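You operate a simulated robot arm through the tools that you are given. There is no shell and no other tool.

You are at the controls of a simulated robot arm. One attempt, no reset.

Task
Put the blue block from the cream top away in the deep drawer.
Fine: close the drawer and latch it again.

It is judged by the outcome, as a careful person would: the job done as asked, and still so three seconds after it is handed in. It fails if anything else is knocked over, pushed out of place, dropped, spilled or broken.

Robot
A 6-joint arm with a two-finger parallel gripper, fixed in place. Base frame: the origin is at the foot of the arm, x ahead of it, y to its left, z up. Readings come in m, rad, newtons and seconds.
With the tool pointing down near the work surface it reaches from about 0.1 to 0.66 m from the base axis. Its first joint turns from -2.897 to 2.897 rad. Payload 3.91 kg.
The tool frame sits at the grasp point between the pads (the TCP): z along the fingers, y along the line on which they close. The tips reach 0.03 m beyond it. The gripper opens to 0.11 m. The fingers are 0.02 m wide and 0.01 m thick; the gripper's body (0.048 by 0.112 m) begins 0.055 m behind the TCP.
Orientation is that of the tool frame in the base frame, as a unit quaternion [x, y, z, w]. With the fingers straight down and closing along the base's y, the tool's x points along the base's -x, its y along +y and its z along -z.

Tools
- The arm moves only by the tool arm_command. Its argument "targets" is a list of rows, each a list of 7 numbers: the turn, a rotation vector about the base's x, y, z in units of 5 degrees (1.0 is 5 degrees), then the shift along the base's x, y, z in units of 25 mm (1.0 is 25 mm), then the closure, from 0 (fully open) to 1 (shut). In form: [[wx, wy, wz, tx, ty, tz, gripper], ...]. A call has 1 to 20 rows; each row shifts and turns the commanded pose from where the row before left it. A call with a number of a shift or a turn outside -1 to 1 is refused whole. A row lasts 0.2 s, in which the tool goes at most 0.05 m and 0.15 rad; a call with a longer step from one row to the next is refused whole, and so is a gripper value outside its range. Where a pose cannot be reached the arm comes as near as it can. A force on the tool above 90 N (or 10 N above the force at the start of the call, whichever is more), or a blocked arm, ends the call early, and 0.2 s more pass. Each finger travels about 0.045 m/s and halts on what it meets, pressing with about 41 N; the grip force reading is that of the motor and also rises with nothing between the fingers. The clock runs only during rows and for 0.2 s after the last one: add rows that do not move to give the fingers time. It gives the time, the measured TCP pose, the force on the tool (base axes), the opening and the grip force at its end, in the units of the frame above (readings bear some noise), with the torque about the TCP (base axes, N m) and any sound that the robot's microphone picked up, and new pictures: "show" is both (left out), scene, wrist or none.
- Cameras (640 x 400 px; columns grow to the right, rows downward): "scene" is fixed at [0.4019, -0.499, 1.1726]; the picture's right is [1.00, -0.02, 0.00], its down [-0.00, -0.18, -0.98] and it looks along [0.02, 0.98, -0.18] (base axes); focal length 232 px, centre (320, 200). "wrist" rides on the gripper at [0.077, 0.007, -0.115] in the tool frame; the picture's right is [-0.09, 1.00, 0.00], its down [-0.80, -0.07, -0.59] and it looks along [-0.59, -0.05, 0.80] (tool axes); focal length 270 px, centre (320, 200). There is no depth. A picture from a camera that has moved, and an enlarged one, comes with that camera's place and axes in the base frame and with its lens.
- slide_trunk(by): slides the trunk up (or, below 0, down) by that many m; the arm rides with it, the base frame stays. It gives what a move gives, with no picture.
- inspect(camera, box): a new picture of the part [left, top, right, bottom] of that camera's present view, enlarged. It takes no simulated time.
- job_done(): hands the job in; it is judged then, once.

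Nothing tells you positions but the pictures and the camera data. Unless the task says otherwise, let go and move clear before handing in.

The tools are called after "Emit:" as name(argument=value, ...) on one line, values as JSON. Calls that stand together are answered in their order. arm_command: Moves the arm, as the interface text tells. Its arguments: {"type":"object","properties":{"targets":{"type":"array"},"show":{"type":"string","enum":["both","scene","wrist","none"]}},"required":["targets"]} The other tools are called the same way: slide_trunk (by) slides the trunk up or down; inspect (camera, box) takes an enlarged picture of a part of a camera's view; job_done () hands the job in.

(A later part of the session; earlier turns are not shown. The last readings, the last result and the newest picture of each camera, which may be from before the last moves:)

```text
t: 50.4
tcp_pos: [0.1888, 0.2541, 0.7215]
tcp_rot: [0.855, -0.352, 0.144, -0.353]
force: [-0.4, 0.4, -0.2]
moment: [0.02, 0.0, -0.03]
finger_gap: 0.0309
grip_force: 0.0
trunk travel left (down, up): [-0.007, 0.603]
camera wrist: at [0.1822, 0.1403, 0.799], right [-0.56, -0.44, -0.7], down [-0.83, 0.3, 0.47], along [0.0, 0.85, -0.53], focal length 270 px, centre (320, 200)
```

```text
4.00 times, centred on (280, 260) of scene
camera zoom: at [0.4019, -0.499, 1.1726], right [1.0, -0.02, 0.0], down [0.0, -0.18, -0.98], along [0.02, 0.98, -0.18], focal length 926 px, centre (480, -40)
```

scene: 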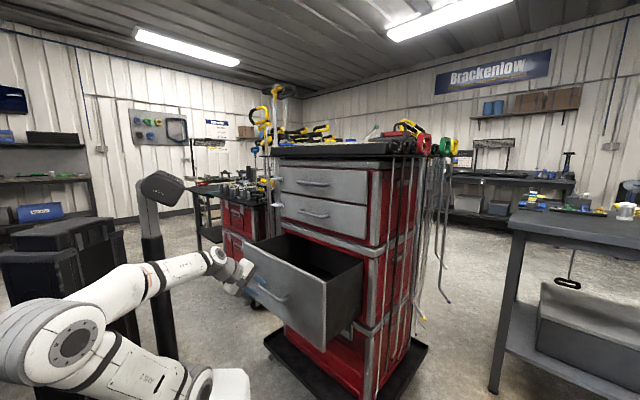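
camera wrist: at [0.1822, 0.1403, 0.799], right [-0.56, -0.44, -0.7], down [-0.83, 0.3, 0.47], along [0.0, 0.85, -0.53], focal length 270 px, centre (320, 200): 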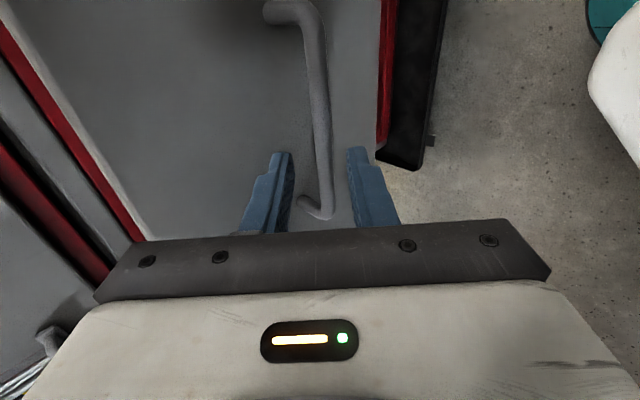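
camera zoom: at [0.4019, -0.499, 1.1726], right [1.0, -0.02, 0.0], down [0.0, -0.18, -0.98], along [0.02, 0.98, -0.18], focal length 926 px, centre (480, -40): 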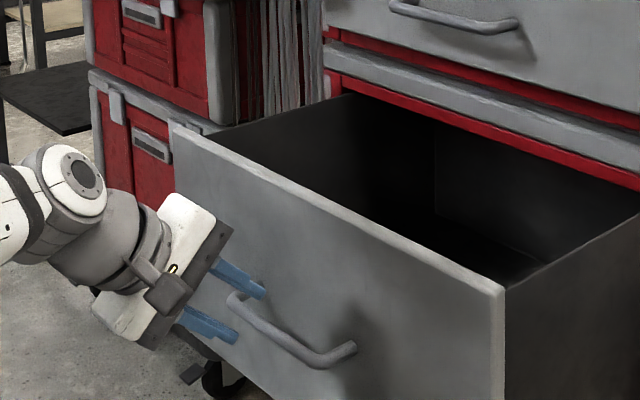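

The gripper is clear of the handle and the drawer stands open. I'll raise the trunk to bring the arm up to the cream top.

Emit:
slide_trunk(by=0.4)

Emit:
arm_command(targets=[[0, 0, 0, 0, 0, 0.5, 0.5], [0, 0, 0, 0, 0, 0.5, 0.4]])

```text
t: 54.3
tcp_pos: [0.1873, 0.2545, 1.1224]
tcp_rot: [0.855, -0.352, 0.144, -0.353]
force: [-0.1, 0.1, -0.2]
moment: [-0.01, 0.03, -0.03]
finger_gap: 0.031
grip_force: 0.3
trunk travel left (down, up): [-0.407, 0.203]
```

```text
t: 54.9
tcp_pos: [0.1884, 0.2553, 1.1464]
tcp_rot: [0.854, -0.352, 0.144, -0.354]
force: [1.0, 0.8, -0.9]
moment: [-0.02, 0.02, -0.03]
finger_gap: 0.066
grip_force: 0.1
trunk travel left (down, up): [-0.407, 0.203]
camera wrist: at [0.1829, 0.141, 1.2237], right [-0.56, -0.44, -0.7], down [-0.83, 0.3, 0.47], along [0.0, 0.85, -0.53], focal length 270 px, centre (320, 200)
```

scene: 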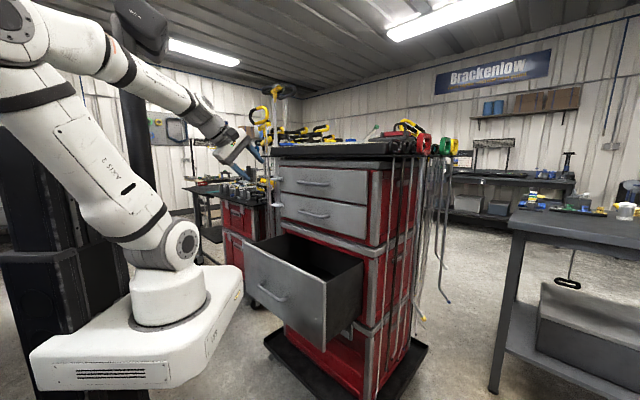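
wrist: 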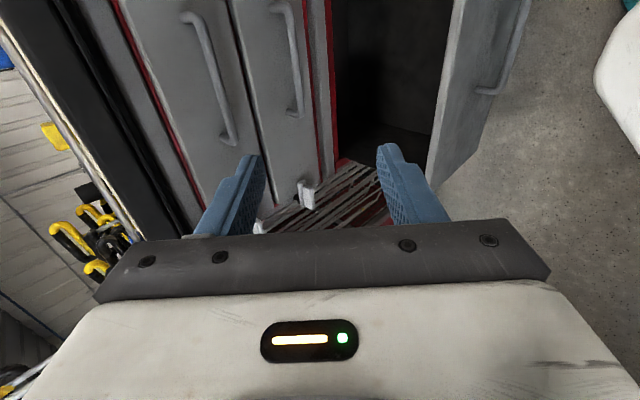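

The open drawer and the upper parts are clear of the arm. I'll raise the trunk most of the rest and roll the gripper so its camera looks down on the top.

Emit:
slide_trunk(by=0.19)

Emit:
arm_command(targets=[[-0.5, -0.5, 0.7071, 0, 0, 0, 0.4], [-0.5, -0.5, 0.7071, 0, 0, 0, 0.4], [-0.5, -0.5, 0.7071, 0, 0, 0, 0.4], [-0.5, -0.5, 0.7071, 0, 0, 0, 0.4], [-0.5, -0.5, 0.7071, 0, 0, 0, 0.4], [-0.5, -0.5, 0.7071, 0, 0, 0, 0.4], [-0.5, -0.5, 0.7071, 0, 0, 0, 0.4], [-0.5, -0.5, 0.7071, 0, 0, 0, 0.4], [-0.5, -0.5, 0.7071, 0, 0, 0, 0.4], [-0.5, -0.5, 0.7071, 0, 0, 0, 0.4], [-0.5, -0.5, 0.7071, 0, 0, 0, 0.4], [-0.5, -0.5, 0.7071, 0, 0, 0, 0.4], [-0.5, -0.5, 0.7071, 0, 0, 0, 0.4], [-0.5, -0.5, 0.7071, 0, 0, 0, 0.4], [-0.5, -0.5, 0.7071, 0, 0, 0, 0.4], [-0.5, -0.5, 0.7071, 0, 0, 0, 0.4], [-0.5, -0.5, 0.7071, 0, 0, 0, 0.4], [-0.5, -0.5, 0.7071, 0, 0, 0, 0.4]])

```text
t: 56.9
tcp_pos: [0.1887, 0.255, 1.3373]
tcp_rot: [0.855, -0.352, 0.144, -0.353]
force: [-0.5, -0.1, -0.1]
moment: [0.01, 0.03, 0.0]
finger_gap: 0.066
grip_force: 0.0
trunk travel left (down, up): [-0.597, 0.013]
```

```text
t: 60.7
tcp_pos: [0.1889, 0.2541, 1.3369]
tcp_rot: [0.853, 0.356, 0.352, -0.145]
force: [0.2, 0.6, -0.5]
moment: [0.0, -0.01, -0.01]
finger_gap: 0.0662
grip_force: 0.0
trunk travel left (down, up): [-0.597, 0.013]
camera wrist: at [0.1744, 0.233, 1.4733], right [0.66, -0.75, -0.06], down [-0.75, -0.65, -0.14], along [0.07, 0.14, -0.99], focal length 270 px, centre (320, 200)
```

scene: 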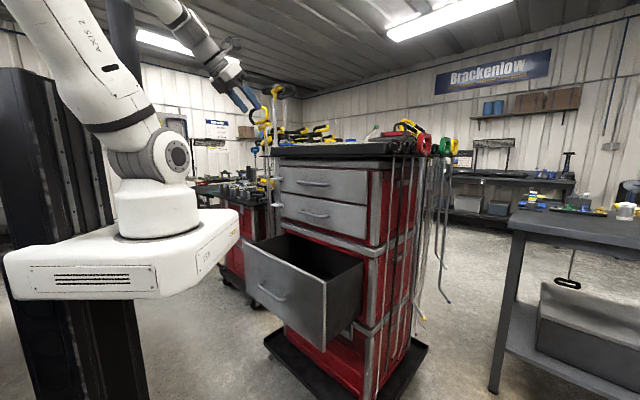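
wrist: 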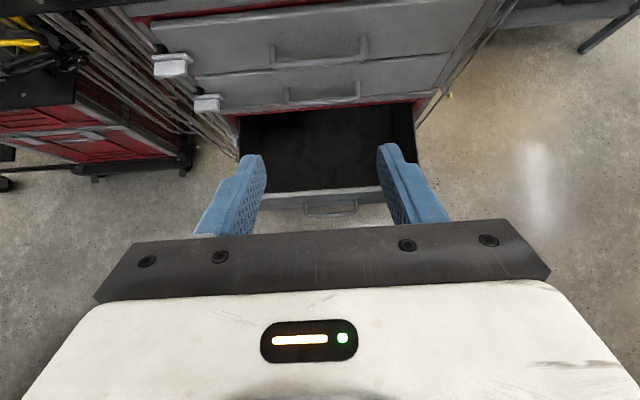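

The camera now looks straight down and shows the open drawer; the cart's true heading looks nearer 47°. I'll move forward over the tray at this height, about 10 cm above it, to find the block.

Emit:
arm_command(targets=[[0, 0, 0, 0.8, 0.8, 0, 0.4], [0, 0, 0, 0.8, 0.8, 0, 0.4], [0, 0, 0, 0.8, 0.8, 0, 0.4], [0, 0, 0, 0.8, 0.8, 0, 0.4], [0, 0, 0, 0.8, 0.8, 0, 0.4], [0, 0, 0, 0.8, 0.8, 0, 0.4], [0, 0, 0, 0.8, 0.8, 0, 0.4], [0, 0, 0, 0.8, 0.8, 0, 0.4]])

Emit:
inspect(camera="scene", box=[230, 80, 430, 205])

```text
t: 62.5
tcp_pos: [0.3509, 0.4147, 1.3336]
tcp_rot: [0.854, 0.356, 0.351, -0.145]
force: [1.4, 0.1, -0.7]
moment: [0.02, 0.03, 0.02]
finger_gap: 0.0661
grip_force: 0.1
trunk travel left (down, up): [-0.597, 0.013]
camera wrist: at [0.3378, 0.3931, 1.4709], right [0.66, -0.75, -0.06], down [-0.75, -0.65, -0.14], along [0.07, 0.14, -0.99], focal length 270 px, centre (320, 200)
```

scene: 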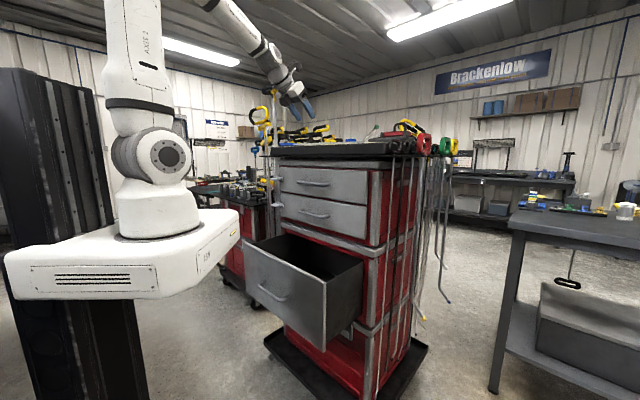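
wrist: 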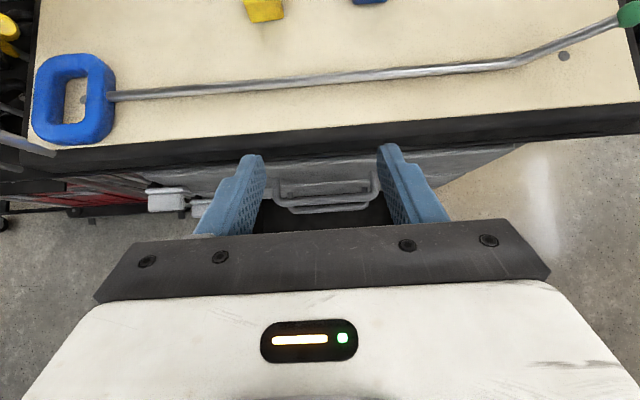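

```text
3.20 times, centred on (330, 142) of scene
camera zoom: at [0.4019, -0.499, 1.1726], right [1.0, -0.02, 0.0], down [0.0, -0.18, -0.98], along [0.02, 0.98, -0.18], focal length 741 px, centre (288, 384)
```

zoom: 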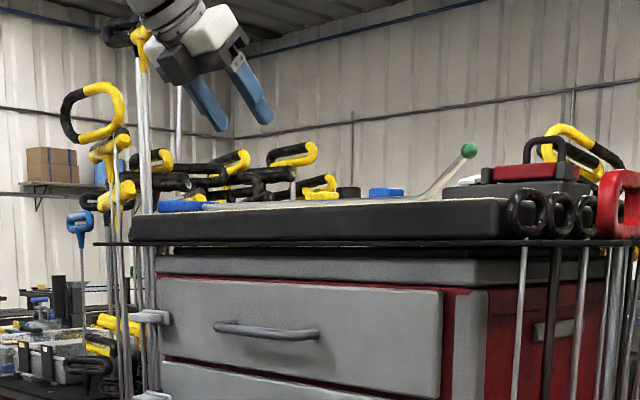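

The cream top is in view with the blue block just beyond the picture's top edge. I'll move further forward and slightly right to stand behind it.

Emit:
arm_command(targets=[[0, 0, 0, 0.96, 0.396, 0, 0.4], [0, 0, 0, 0.96, 0.396, 0, 0.4], [0, 0, 0, 0.96, 0.396, 0, 0.4], [0, 0, 0, 0.96, 0.396, 0, 0.4], [0, 0, 0, 0.96, 0.396, 0, 0.4]])

Emit:
inspect(camera="wrist", box=[180, 20, 500, 220])

```text
t: 63.7
tcp_pos: [0.4688, 0.4665, 1.3365]
tcp_rot: [0.854, 0.355, 0.351, -0.144]
force: [-0.2, 0.4, 0.0]
moment: [0.01, 0.03, 0.03]
finger_gap: 0.066
grip_force: 0.0
trunk travel left (down, up): [-0.597, 0.013]
camera wrist: at [0.4553, 0.4457, 1.4739], right [0.66, -0.75, -0.06], down [-0.75, -0.65, -0.14], along [0.07, 0.14, -0.99], focal length 270 px, centre (320, 200)
```

scene: 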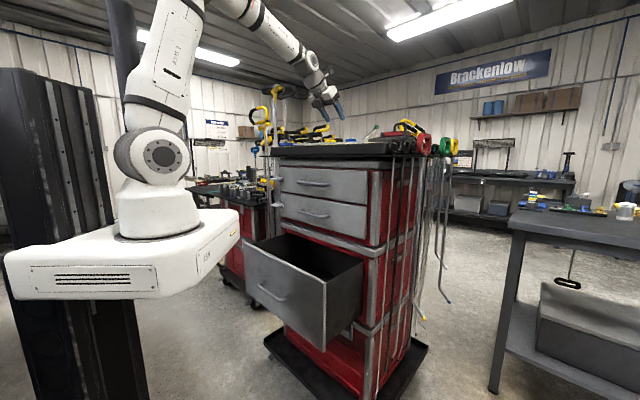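
wrist: 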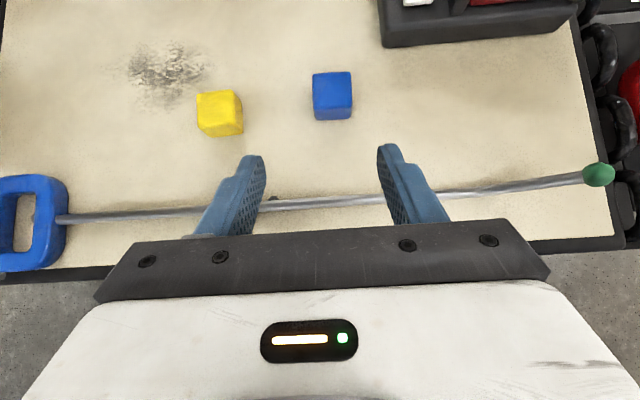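

```text
2.00 times, centred on (340, 120) of wrist
camera zoom: at [0.4553, 0.4457, 1.4739], right [0.66, -0.75, -0.06], down [-0.75, -0.65, -0.14], along [0.07, 0.14, -0.99], focal length 541 px, centre (280, 360)
```

zoom: 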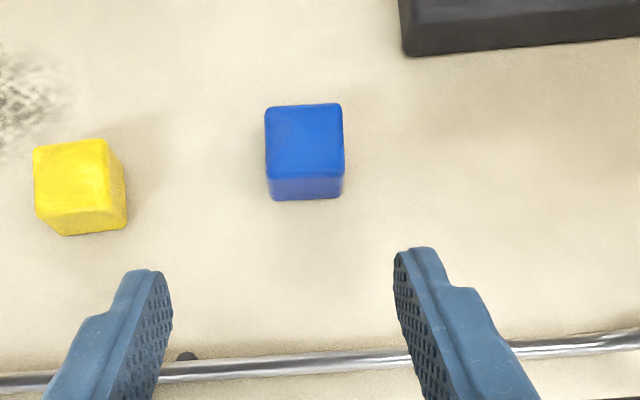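

The blue block is clearly visible at about (0.552, 0.534), with the yellow block to its left and a black toolbox beyond on the right. I'll move to a pre-grasp point behind and above it.

Emit:
arm_command(targets=[[0, 0, 0, 0.51, 0.3, -0.467, 0.45], [0, 0, 0, 0.51, 0.3, -0.467, 0.45], [0, 0, 0, 0.51, 0.3, -0.467, 0.45], [0, 0, 0, 0, 0, 0, 0.45]])

Emit:
inspect(camera="wrist", box=[180, 60, 500, 260])

Emit:
inspect(camera="scene", box=[290, 90, 410, 165])

```text
t: 64.7
tcp_pos: [0.5057, 0.4877, 1.3046]
tcp_rot: [0.854, 0.355, 0.352, -0.144]
force: [0.6, 0.2, 0.2]
moment: [0.02, 0.02, -0.03]
finger_gap: 0.0605
grip_force: 0.0
trunk travel left (down, up): [-0.597, 0.013]
camera wrist: at [0.4925, 0.4668, 1.4401], right [0.66, -0.75, -0.06], down [-0.75, -0.65, -0.14], along [0.07, 0.14, -0.99], focal length 270 px, centre (320, 200)
```

scene: 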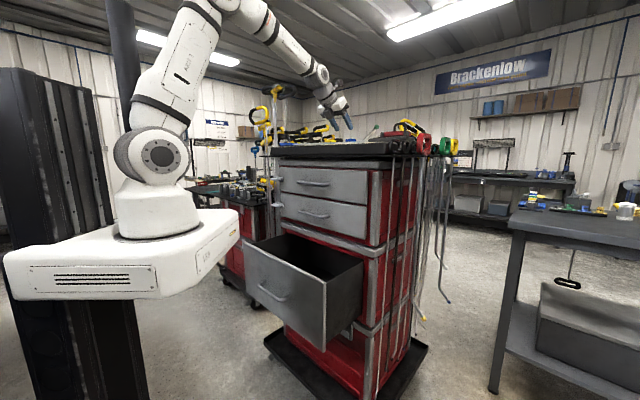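
wrist: 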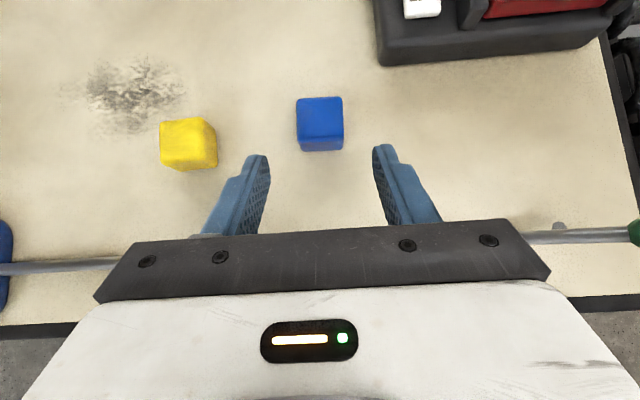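

```text
2.00 times, centred on (340, 160) of wrist
camera zoom: at [0.4925, 0.4668, 1.4401], right [0.66, -0.75, -0.06], down [-0.75, -0.65, -0.14], along [0.07, 0.14, -0.99], focal length 541 px, centre (280, 280)
```

zoom: 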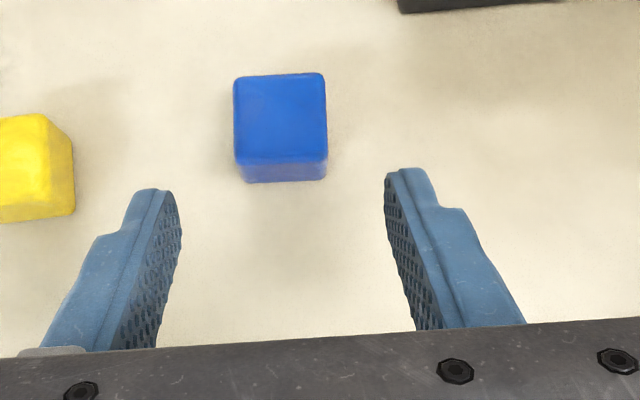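

```text
5.33 times, centred on (350, 128) of scene
camera zoom: at [0.4019, -0.499, 1.1726], right [1.0, -0.02, 0.0], down [0.0, -0.18, -0.98], along [0.02, 0.98, -0.18], focal length 1234 px, centre (160, 587)
```

zoom: 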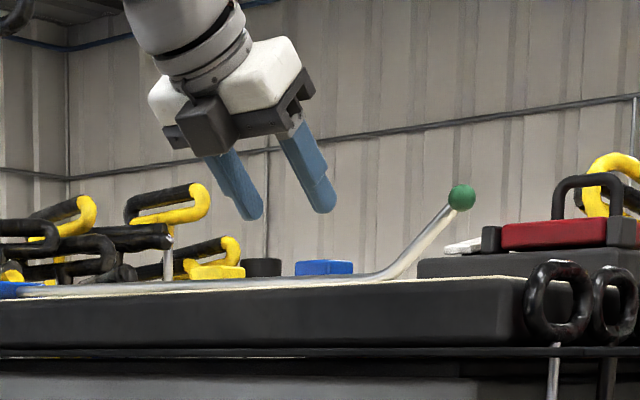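

The block's top is at z ≈ 1.25 and it sits dead centre between the fingers. I'll go down-forward most of the way and check the clearance to the cream surface.

Emit:
arm_command(targets=[[0, 0, 0, 0.353, 0.363, -0.536, 0.45], [0, 0, 0, 0.353, 0.363, -0.536, 0.45], [0, 0, 0, 0.353, 0.363, -0.536, 0.45], [0, 0, 0, 0, 0, 0, 0.45]])

Emit:
inspect(camera="wrist", box=[180, 60, 500, 260])

Emit:
inspect(camera="scene", box=[310, 110, 390, 160])

```text
t: 65.7
tcp_pos: [0.5329, 0.5166, 1.2629]
tcp_rot: [0.854, 0.354, 0.352, -0.144]
force: [0.6, 0.3, 0.6]
moment: [-0.03, 0.01, 0.01]
finger_gap: 0.0604
grip_force: 0.0
trunk travel left (down, up): [-0.597, 0.013]
camera wrist: at [0.5196, 0.4936, 1.3987], right [0.66, -0.75, -0.06], down [-0.75, -0.65, -0.14], along [0.07, 0.14, -0.99], focal length 270 px, centre (320, 200)
```

scene: 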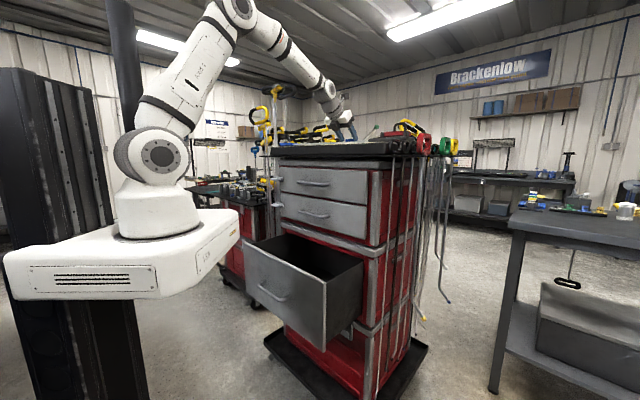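
wrist: 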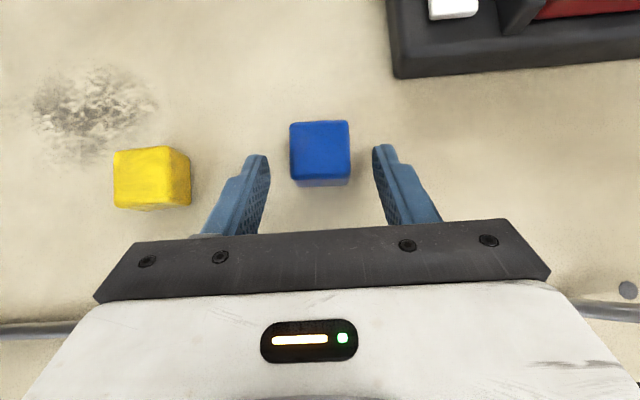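

```text
2.00 times, centred on (340, 160) of wrist
camera zoom: at [0.5196, 0.4936, 1.3987], right [0.66, -0.75, -0.06], down [-0.75, -0.65, -0.14], along [0.07, 0.14, -0.99], focal length 541 px, centre (280, 280)
```

zoom: 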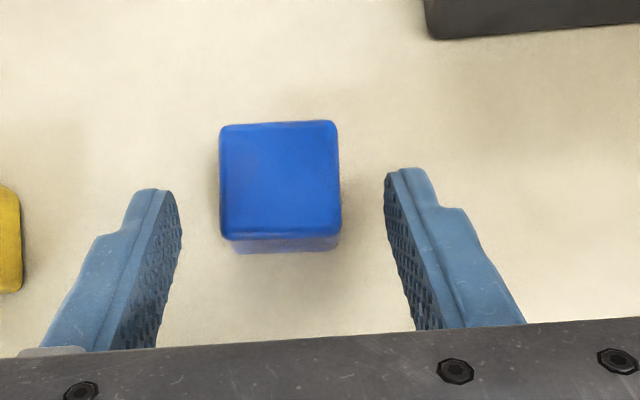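

```text
8.00 times, centred on (350, 135) of scene
camera zoom: at [0.4019, -0.499, 1.1726], right [1.0, -0.02, 0.0], down [0.0, -0.18, -0.98], along [0.02, 0.98, -0.18], focal length 1852 px, centre (80, 720)
```

zoom: 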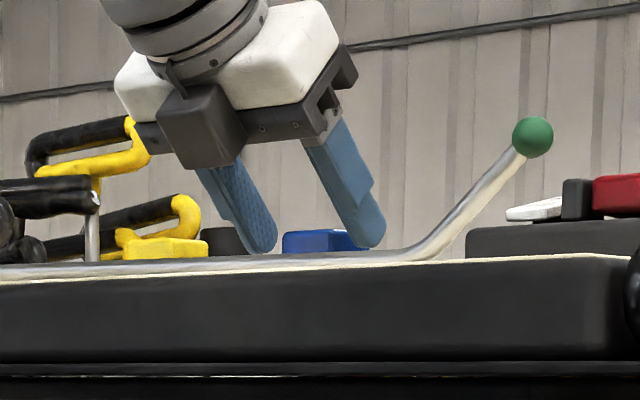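

All aligned, with the block midway between the fingers. I'll make the last small step and close on it.

Emit:
arm_command(targets=[[0, 0, 0, 0.212, 0.178, -0.258, 0.45], [0, 0, 0, 0.212, 0.178, -0.258, 0.45], [0, 0, 0, 0, 0, 0, 0.6], [0, 0, 0, 0, 0, 0, 0.7], [0, 0, 0, 0, 0, 0, 0.85], [0, 0, 0, 0, 0, 0, 0.85]])

Emit:
inspect(camera="wrist", box=[180, 60, 500, 260])

Emit:
inspect(camera="scene", box=[310, 110, 390, 160])

```text
t: 67.1
tcp_pos: [0.5432, 0.5249, 1.2474]
tcp_rot: [0.854, 0.354, 0.352, -0.144]
force: [-0.5, 1.8, 3.4]
moment: [0.15, -0.01, 0.0]
finger_gap: 0.0349
grip_force: 41.4
trunk travel left (down, up): [-0.597, 0.013]
camera wrist: at [0.5293, 0.5022, 1.3852], right [0.66, -0.75, -0.06], down [-0.75, -0.65, -0.14], along [0.07, 0.14, -0.99], focal length 270 px, centre (320, 200)
```

scene: 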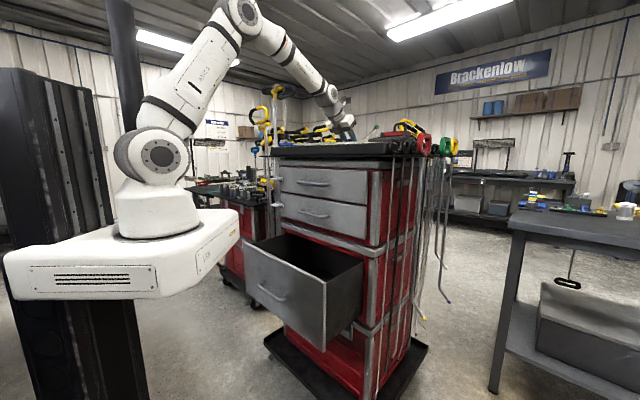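
wrist: 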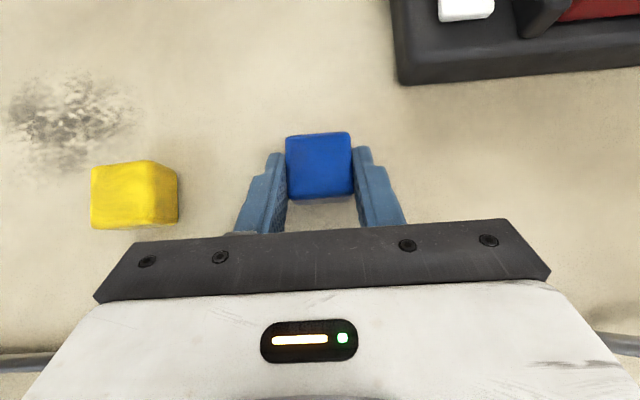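

```text
2.00 times, centred on (340, 160) of wrist
camera zoom: at [0.5293, 0.5022, 1.3852], right [0.66, -0.75, -0.06], down [-0.75, -0.65, -0.14], along [0.07, 0.14, -0.99], focal length 541 px, centre (280, 280)
```

zoom: 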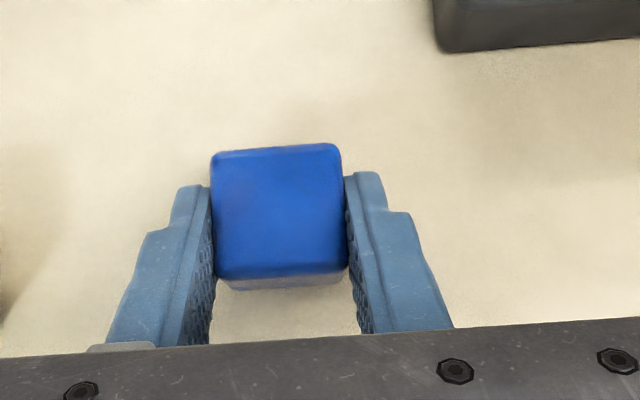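

```text
8.00 times, centred on (350, 135) of scene
camera zoom: at [0.4019, -0.499, 1.1726], right [1.0, -0.02, 0.0], down [0.0, -0.18, -0.98], along [0.02, 0.98, -0.18], focal length 1852 px, centre (80, 720)
```

zoom: 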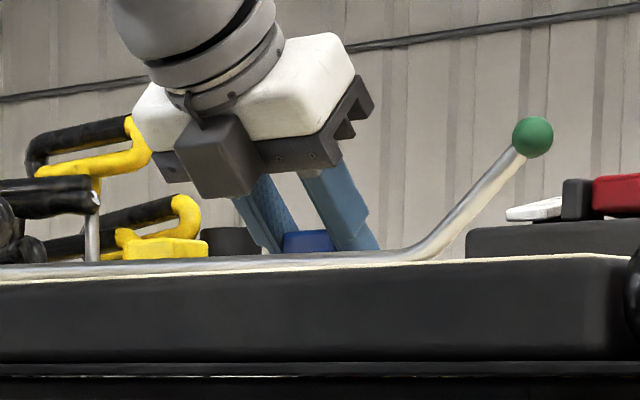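

The block is gripped (35 mm gap, 41 N). I'll lift it straight up and then draw back from over the tray.

Emit:
arm_command(targets=[[0, 0, 0, 0, 0, 0.4, 0.9], [0, 0, 0, 0, 0, 0.8, 0.9], [0, 0, 0, 0, 0, 0.8, 0.9], [0, 0, 0, 0, 0, 0.8, 0.9], [0, 0, 0, 0, 0, 0.6, 0.9], [0, 0, 0, -0.7, -0.7, 0, 0.9], [0, 0, 0, -0.7, -0.7, 0, 0.9]])

```text
t: 68.7
tcp_pos: [0.5052, 0.4941, 1.3344]
tcp_rot: [0.854, 0.355, 0.352, -0.144]
force: [0.8, -0.1, 0.0]
moment: [0.0, -0.02, 0.01]
finger_gap: 0.0352
grip_force: 40.9
out of reach, approached as far as the arm can: row 4
trunk travel left (down, up): [-0.597, 0.013]
camera wrist: at [0.4906, 0.4706, 1.4705], right [0.66, -0.75, -0.06], down [-0.75, -0.65, -0.14], along [0.07, 0.14, -0.99], focal length 270 px, centre (320, 200)
```

scene: 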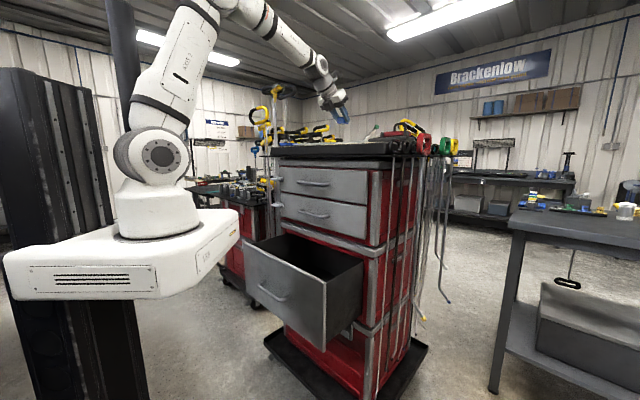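
wrist: 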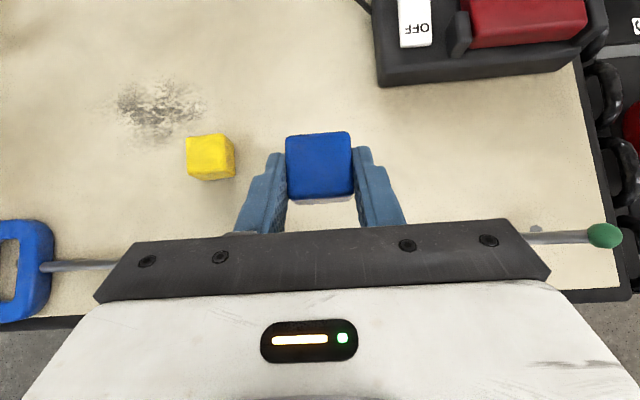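

The block is up and held, and the tray items are untouched. I'll draw back in front of the cart and bring the gripper upright.

Emit:
arm_command(targets=[[0, 0, 0, -0.837, -0.61, 0, 0.9], [0, 0, 0, -0.837, -0.61, 0, 0.9], [0, 0, 0, -0.837, -0.61, 0, 0.9], [0, 0, 0, -0.837, -0.61, 0, 0.9], [0, 0, 0, -0.837, -0.61, 0, 0.9], [0, 0, 0, -0.837, -0.61, 0, 0.9], [0, 0, 0, -0.837, -0.61, 0, 0.9], [0, 0, 0, -0.837, -0.61, 0, 0.9], [0, 0, 0, -0.837, -0.61, 0, 0.9], [0, 0, 0, -0.837, -0.61, 0, 0.9], [0, 0, 0, -0.837, -0.61, 0, 0.9], [0, 0, 0, -0.837, -0.61, 0, 0.9], [-1, 1, 0, 0, 0, 0, 0.9], [-1, 1, 0, 0, 0, 0, 0.9], [-1, 1, 0, 0, 0, 0, 0.9], [-1, 1, 0, 0, 0, 0, 0.9], [-1, 1, 0, 0, 0, 0, 0.9], [-1, 1, 0, 0, 0, 0, 0.9], [-0.364, 0.364, 0, 0, 0, 0, 0.9]])

```text
t: 72.7
tcp_pos: [0.2526, 0.3106, 1.331]
tcp_rot: [0.923, 0.384, -0.003, 0.001]
force: [0.0, -0.1, -1.0]
moment: [-0.02, -0.02, 0.0]
finger_gap: 0.0347
grip_force: 41.3
trunk travel left (down, up): [-0.597, 0.013]
camera wrist: at [0.3125, 0.361, 1.4468], right [0.64, -0.76, 0.0], down [-0.61, -0.52, 0.6], along [-0.46, -0.39, -0.8], focal length 270 px, centre (320, 200)
```

scene: 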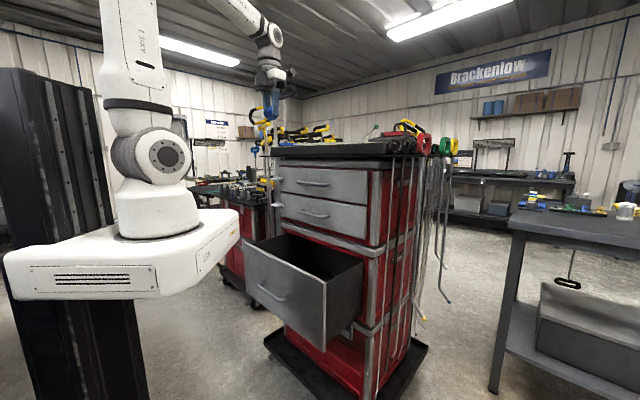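
wrist: 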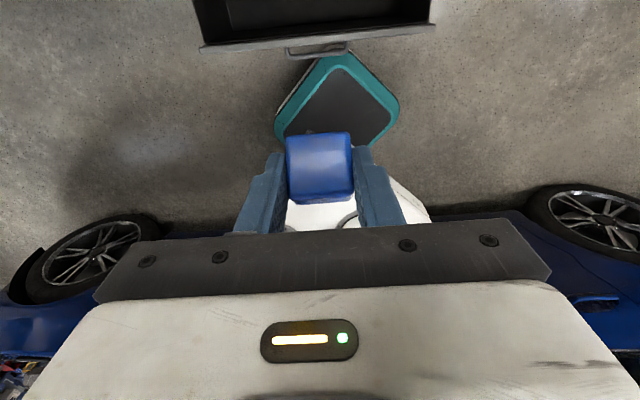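

The gripper is upright with the block. I'll turn it a quarter turn so the camera sits to the side, which fits the drawer opening best.

Emit:
arm_command(targets=[[0, 0, -1, 0, 0, 0, 0.9], [0, 0, -1, 0, 0, 0, 0.9], [0, 0, -1, 0, 0, 0, 0.9], [0, 0, -1, 0, 0, 0, 0.9], [0, 0, -1, 0, 0, 0, 0.9], [0, 0, -1, 0, 0, 0, 0.9], [0, 0, -1, 0, 0, 0, 0.9], [0, 0, -1, 0, 0, 0, 0.9], [0, 0, -1, 0, 0, 0, 0.9], [0, 0, -1, 0, 0, 0, 0.9], [0, 0, -1, 0, 0, 0, 0.9], [0, 0, -1, 0, 0, 0, 0.9], [0, 0, -1, 0, 0, 0, 0.9], [0, 0, -1, 0, 0, 0, 0.9], [0, 0, -1, 0, 0, 0, 0.9], [0, 0, -1, 0, 0, 0, 0.9], [0, 0, -1, 0, 0, 0, 0.9], [0, 0, -0.6, 0, 0, 0, 0.9]], show="wrist")

Emit:
slide_trunk(by=-0.3)

Emit:
arm_command(targets=[[0, 0, 0, 0, 0, 0, 0.9]])

```text
t: 76.5
tcp_pos: [0.253, 0.311, 1.3317]
tcp_rot: [0.931, -0.365, -0.002, -0.001]
force: [-0.1, 0.3, -0.1]
moment: [-0.01, 0.0, 0.01]
finger_gap: 0.0348
grip_force: 41.0
trunk travel left (down, up): [-0.597, 0.013]
camera wrist: at [0.3047, 0.2532, 1.4477], right [-0.74, -0.67, 0.0], down [-0.54, 0.6, 0.6], along [-0.4, 0.44, -0.8], focal length 270 px, centre (320, 200)
```

wrist: 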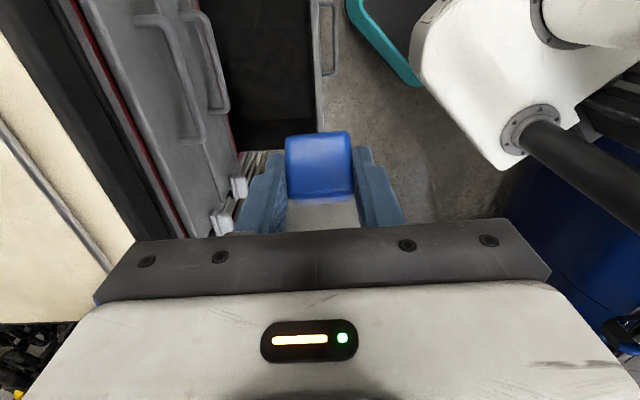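

```text
t: 79.5
tcp_pos: [0.2529, 0.3105, 1.0332]
tcp_rot: [0.931, -0.365, -0.003, 0.0]
force: [0.2, -0.5, -0.7]
moment: [0.01, 0.02, 0.02]
finger_gap: 0.0349
grip_force: 41.0
trunk travel left (down, up): [-0.297, 0.313]
```

```text
t: 79.9
tcp_pos: [0.2527, 0.3104, 1.0317]
tcp_rot: [0.931, -0.365, -0.003, -0.001]
force: [0.3, 1.1, 0.0]
moment: [0.01, 0.0, -0.02]
finger_gap: 0.0349
grip_force: 40.6
trunk travel left (down, up): [-0.297, 0.313]
camera wrist: at [0.3049, 0.2533, 1.1478], right [-0.74, -0.67, 0.0], down [-0.54, 0.59, 0.6], along [-0.4, 0.44, -0.8], focal length 270 px, centre (320, 200)
```

scene: 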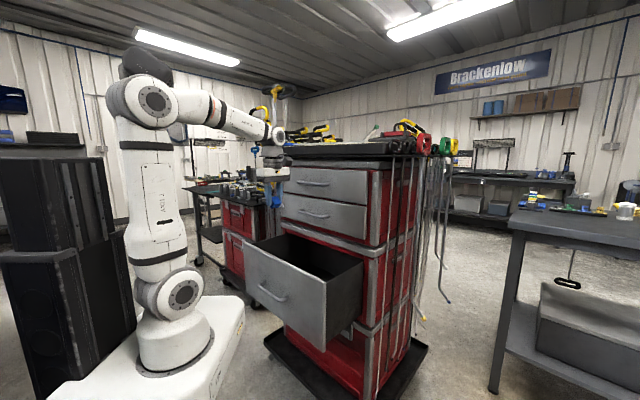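
wrist: 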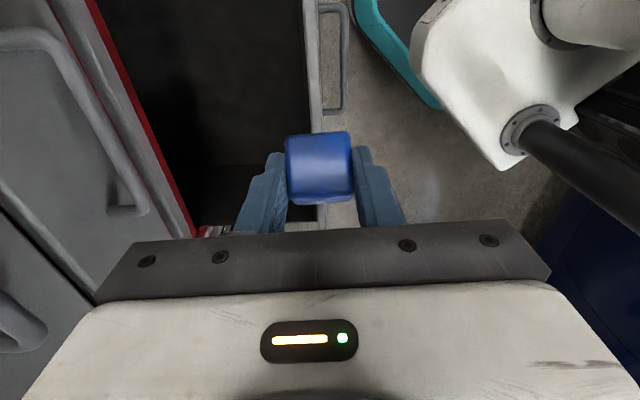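

The camera looks down into the open drawer: its front panel lies at about 0.405–0.423 m and the upper handles reach out to about 0.57 m along the cart's normal. I'll move the block over the opening, midway between those.

Emit:
arm_command(targets=[[0, 0, 0, 0.508, 0.544, 0, 0.9], [0, 0, 0, 0.508, 0.544, 0, 0.9], [0, 0, 0, 0.508, 0.544, 0, 0.9], [0, 0, 0, 0.508, 0.544, 0, 0.9], [0, 0, 0, 0.508, 0.544, 0, 0.9], [0, 0, 0, 0, 0, 0, 0.9]])

Emit:
inspect(camera="scene", box=[220, 130, 380, 230])

```text
t: 81.3
tcp_pos: [0.3182, 0.378, 1.0318]
tcp_rot: [0.931, -0.365, -0.003, 0.0]
force: [0.7, 0.5, 0.0]
moment: [0.01, 0.01, 0.02]
finger_gap: 0.035
grip_force: 41.0
trunk travel left (down, up): [-0.297, 0.313]
camera wrist: at [0.3702, 0.3211, 1.1475], right [-0.74, -0.67, 0.0], down [-0.54, 0.59, 0.6], along [-0.4, 0.44, -0.8], focal length 270 px, centre (320, 200)
```

scene: 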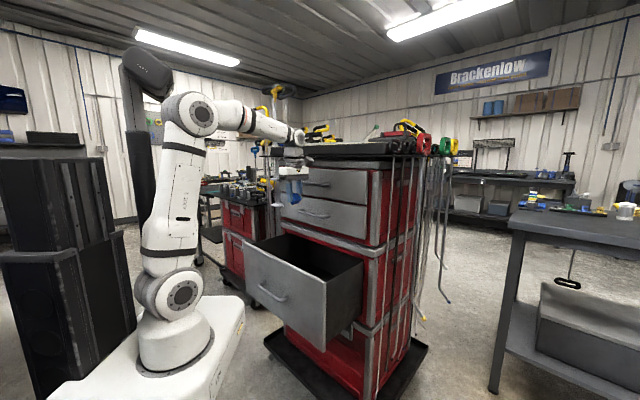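
wrist: 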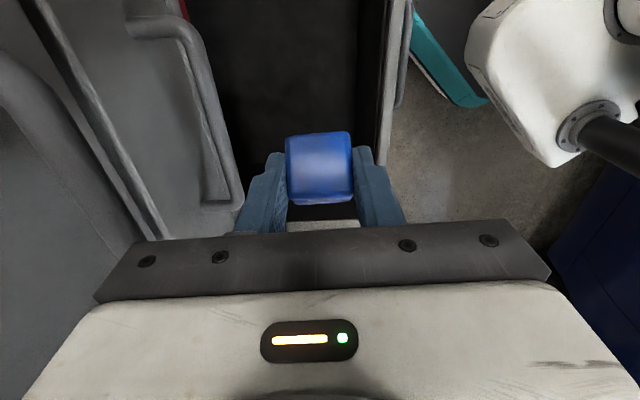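

```text
4.00 times, centred on (300, 180) of scene
camera zoom: at [0.4019, -0.499, 1.1726], right [1.0, -0.02, 0.0], down [0.0, -0.18, -0.98], along [0.02, 0.98, -0.18], focal length 926 px, centre (400, 280)
```

zoom: 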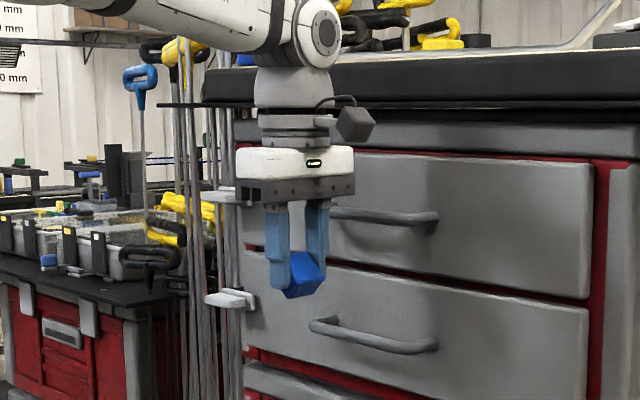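

There is good clearance on both sides. I'll lower the trunk in two stages so the block goes down into the drawer.

Emit:
slide_trunk(by=-0.17)

Emit:
arm_command(targets=[[0, 0, 0, 0, 0, 0, 0.9]])

Emit:
inspect(camera="scene", box=[220, 150, 380, 250])

```text
t: 83.3
tcp_pos: [0.318, 0.3776, 0.8627]
tcp_rot: [0.931, -0.365, -0.002, 0.0]
force: [-0.1, -0.5, 0.2]
moment: [-0.01, 0.0, -0.01]
finger_gap: 0.035
grip_force: 40.8
trunk travel left (down, up): [-0.127, 0.483]
```

```text
t: 83.7
tcp_pos: [0.3181, 0.3783, 0.8617]
tcp_rot: [0.931, -0.365, -0.002, 0.0]
force: [0.5, 0.6, -0.6]
moment: [0.01, -0.01, -0.02]
finger_gap: 0.0346
grip_force: 41.0
trunk travel left (down, up): [-0.127, 0.483]
camera wrist: at [0.3698, 0.3209, 0.9777], right [-0.74, -0.67, 0.0], down [-0.54, 0.59, 0.6], along [-0.4, 0.44, -0.8], focal length 270 px, centre (320, 200)
```

scene: 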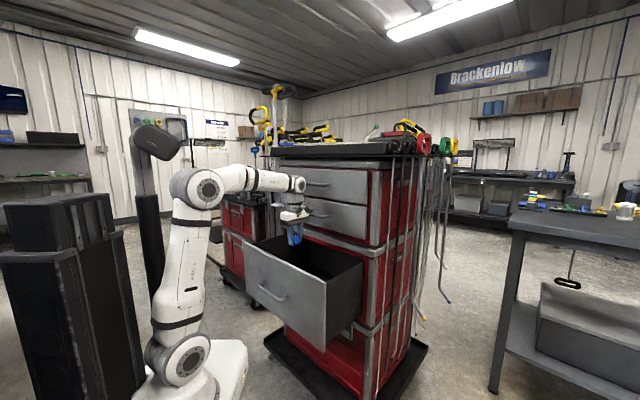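
wrist: 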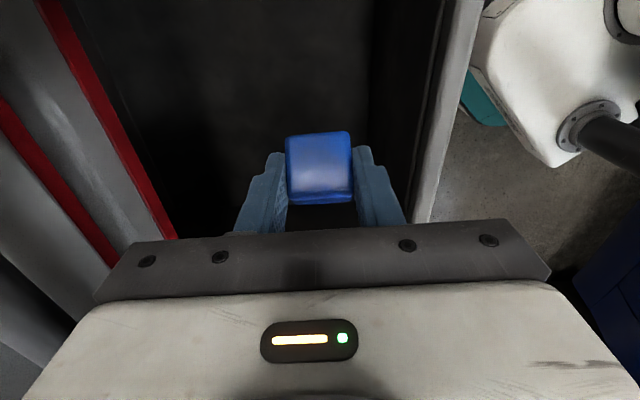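

```text
4.00 times, centred on (300, 200) of scene
camera zoom: at [0.4019, -0.499, 1.1726], right [1.0, -0.02, 0.0], down [0.0, -0.18, -0.98], along [0.02, 0.98, -0.18], focal length 926 px, centre (400, 200)
```

zoom: 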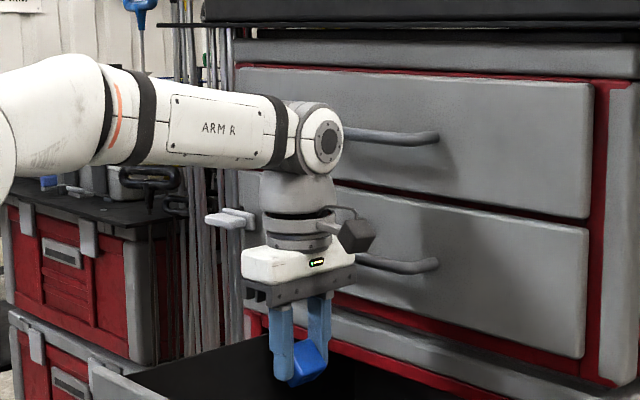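

The gripper is entering the drawer with room on both sides. I'll lower the trunk nearly the rest of its way.

Emit:
slide_trunk(by=-0.12)

Emit:
arm_command(targets=[[0, 0, 0, 0, 0, -0.8, 0.9], [0, 0, 0, 0, 0, -0.8, 0.9]])

Emit:
inspect(camera="scene", box=[220, 170, 380, 270])

Emit:
inspect(camera="wrist", box=[120, 0, 520, 240])

```text
t: 85.2
tcp_pos: [0.3176, 0.378, 0.7422]
tcp_rot: [0.931, -0.365, -0.003, -0.001]
force: [0.6, -0.4, -0.4]
moment: [-0.03, -0.03, -0.01]
finger_gap: 0.0351
grip_force: 41.3
trunk travel left (down, up): [-0.007, 0.603]
```

```text
t: 85.8
tcp_pos: [0.3186, 0.3754, 0.7016]
tcp_rot: [0.931, -0.365, -0.003, -0.002]
force: [-0.4, 0.1, -0.7]
moment: [-0.01, 0.02, 0.04]
finger_gap: 0.0352
grip_force: 40.5
trunk travel left (down, up): [-0.007, 0.603]
camera wrist: at [0.3708, 0.3181, 0.8175], right [-0.74, -0.67, 0.0], down [-0.54, 0.59, 0.6], along [-0.4, 0.44, -0.8], focal length 270 px, centre (320, 200)
```

scene: 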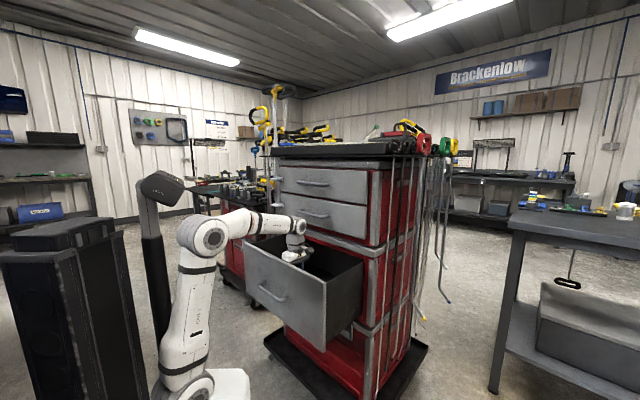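
wrist: 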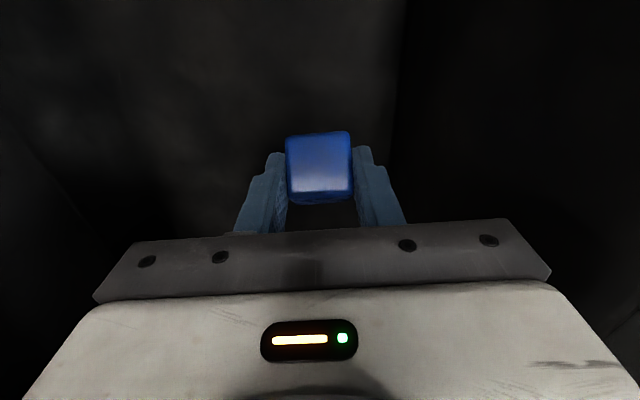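

```text
4.00 times, centred on (300, 220) of scene
camera zoom: at [0.4019, -0.499, 1.1726], right [1.0, -0.02, 0.0], down [0.0, -0.18, -0.98], along [0.02, 0.98, -0.18], focal length 926 px, centre (400, 120)
```

zoom: 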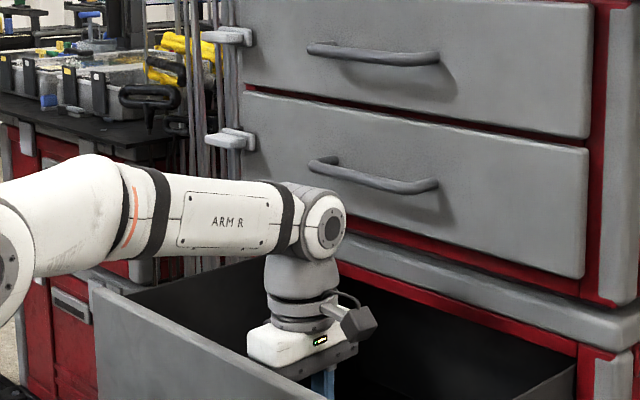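

```text
1.60 times, centred on (320, 120) of wrist
camera zoom: at [0.3708, 0.3181, 0.8175], right [-0.74, -0.67, 0.0], down [-0.54, 0.59, 0.6], along [-0.4, 0.44, -0.8], focal length 432 px, centre (320, 328)
```

zoom: 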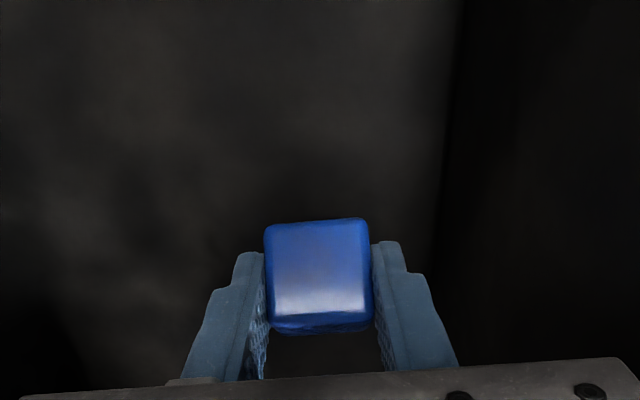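

The block is inside the drawer and the forearm passes above the front panel. I'll lower it further in small steps, watching the gap between forearm and panel.

Emit:
arm_command(targets=[[0, 0, 0, 0, 0, -0.7, 0.9], [0, 0, 0, 0, 0, -0.7, 0.9], [0, 0, 0, 0, 0, 0, 0.9]])

Emit:
inspect(camera="scene", box=[210, 190, 370, 290])

Emit:
inspect(camera="wrist", box=[120, 0, 520, 240])

```text
t: 86.6
tcp_pos: [0.3181, 0.3755, 0.6664]
tcp_rot: [0.931, -0.365, -0.003, 0.0]
force: [0.5, 0.0, -0.5]
moment: [0.0, 0.04, -0.01]
finger_gap: 0.0349
grip_force: 40.9
trunk travel left (down, up): [-0.007, 0.603]
camera wrist: at [0.3702, 0.3195, 0.7813], right [-0.74, -0.67, 0.0], down [-0.54, 0.59, 0.6], along [-0.4, 0.44, -0.8], focal length 270 px, centre (320, 200)
```

scene: 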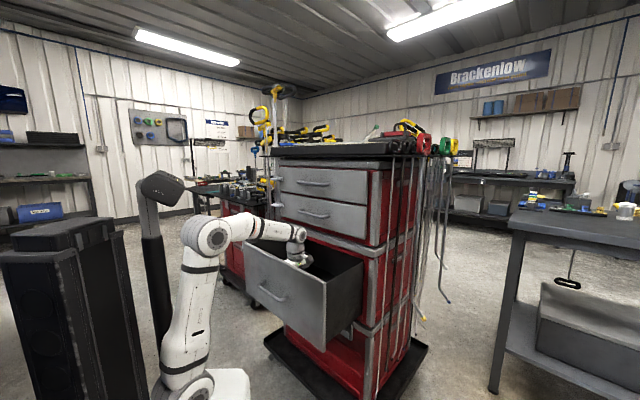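
wrist: 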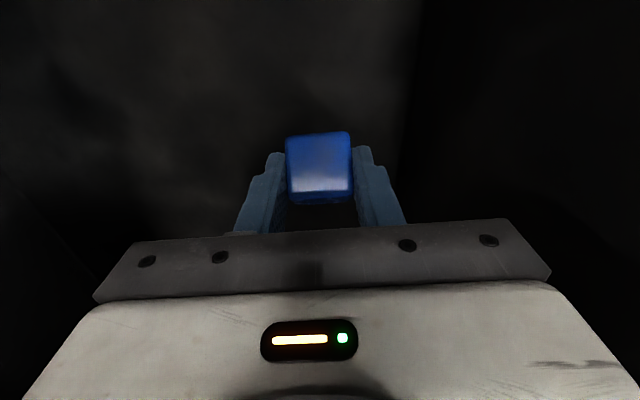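

```text
4.00 times, centred on (290, 240) of scene
camera zoom: at [0.4019, -0.499, 1.1726], right [1.0, -0.02, 0.0], down [0.0, -0.18, -0.98], along [0.02, 0.98, -0.18], focal length 926 px, centre (440, 40)
```

zoom: 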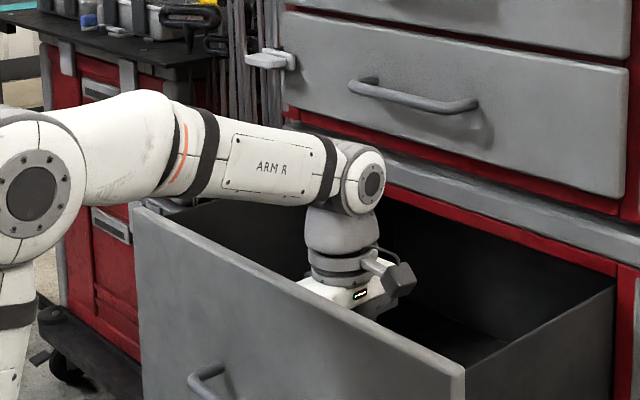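

```text
1.60 times, centred on (320, 120) of wrist
camera zoom: at [0.3702, 0.3195, 0.7813], right [-0.74, -0.67, 0.0], down [-0.54, 0.59, 0.6], along [-0.4, 0.44, -0.8], focal length 432 px, centre (320, 328)
```

zoom: 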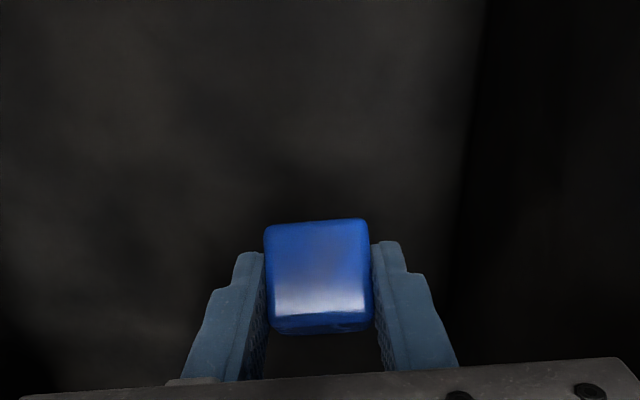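

There are still about 6 cm between the forearm and the panel's top. I'll go down another 30 mm, watching the force.

Emit:
arm_command(targets=[[0, 0, 0, 0, 0, -0.4, 0.9], [0, 0, 0, 0, 0, -0.4, 0.9], [0, 0, 0, 0, 0, -0.4, 0.9], [0, 0, 0, 0, 0, 0, 0.9]], show="scene")

Emit:
inspect(camera="scene", box=[210, 190, 370, 290])

```text
t: 87.6
tcp_pos: [0.317, 0.3774, 0.6379]
tcp_rot: [0.931, -0.364, -0.002, -0.001]
force: [-0.6, -0.3, -1.6]
moment: [0.02, -0.02, -0.03]
finger_gap: 0.0352
grip_force: 40.4
trunk travel left (down, up): [-0.007, 0.603]
```

scene: 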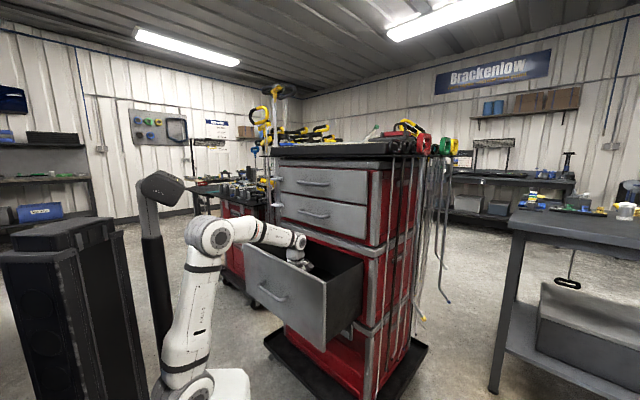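

```text
4.00 times, centred on (290, 240) of scene
camera zoom: at [0.4019, -0.499, 1.1726], right [1.0, -0.02, 0.0], down [0.0, -0.18, -0.98], along [0.02, 0.98, -0.18], focal length 926 px, centre (440, 40)
```

zoom: 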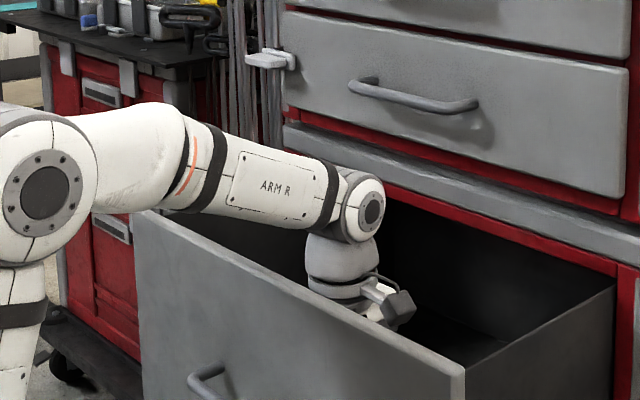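

Still 4–5 cm of room above the panel and no contact yet. I'll go down another 22 mm.

Emit:
arm_command(targets=[[0, 0, 0, 0, 0, -0.3, 0.9], [0, 0, 0, 0, 0, -0.3, 0.9], [0, 0, 0, 0, 0, -0.3, 0.9], [0, 0, 0, 0, 0, 0, 0.9]], show="wrist")

Emit:
inspect(camera="scene", box=[210, 190, 370, 290])

```text
t: 88.6
tcp_pos: [0.3183, 0.3775, 0.6157]
tcp_rot: [0.931, -0.365, -0.003, -0.001]
force: [1.5, -0.5, -0.5]
moment: [0.04, 0.01, 0.0]
finger_gap: 0.035
grip_force: 41.2
trunk travel left (down, up): [-0.007, 0.603]
camera wrist: at [0.3707, 0.3204, 0.7315], right [-0.74, -0.67, 0.0], down [-0.54, 0.59, 0.6], along [-0.4, 0.44, -0.8], focal length 270 px, centre (320, 200)
```

wrist: 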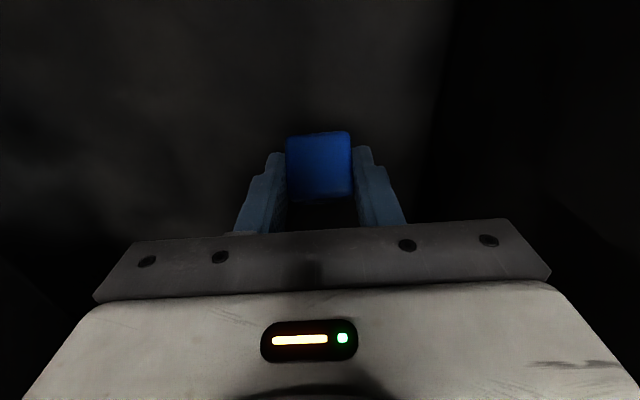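

```text
4.00 times, centred on (290, 240) of scene
camera zoom: at [0.4019, -0.499, 1.1726], right [1.0, -0.02, 0.0], down [0.0, -0.18, -0.98], along [0.02, 0.98, -0.18], focal length 926 px, centre (440, 40)
```

zoom: 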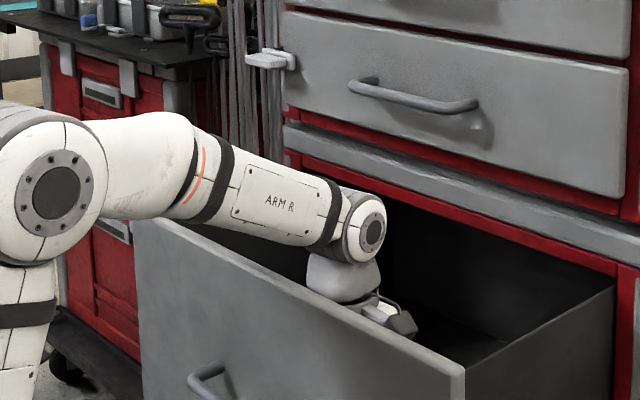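

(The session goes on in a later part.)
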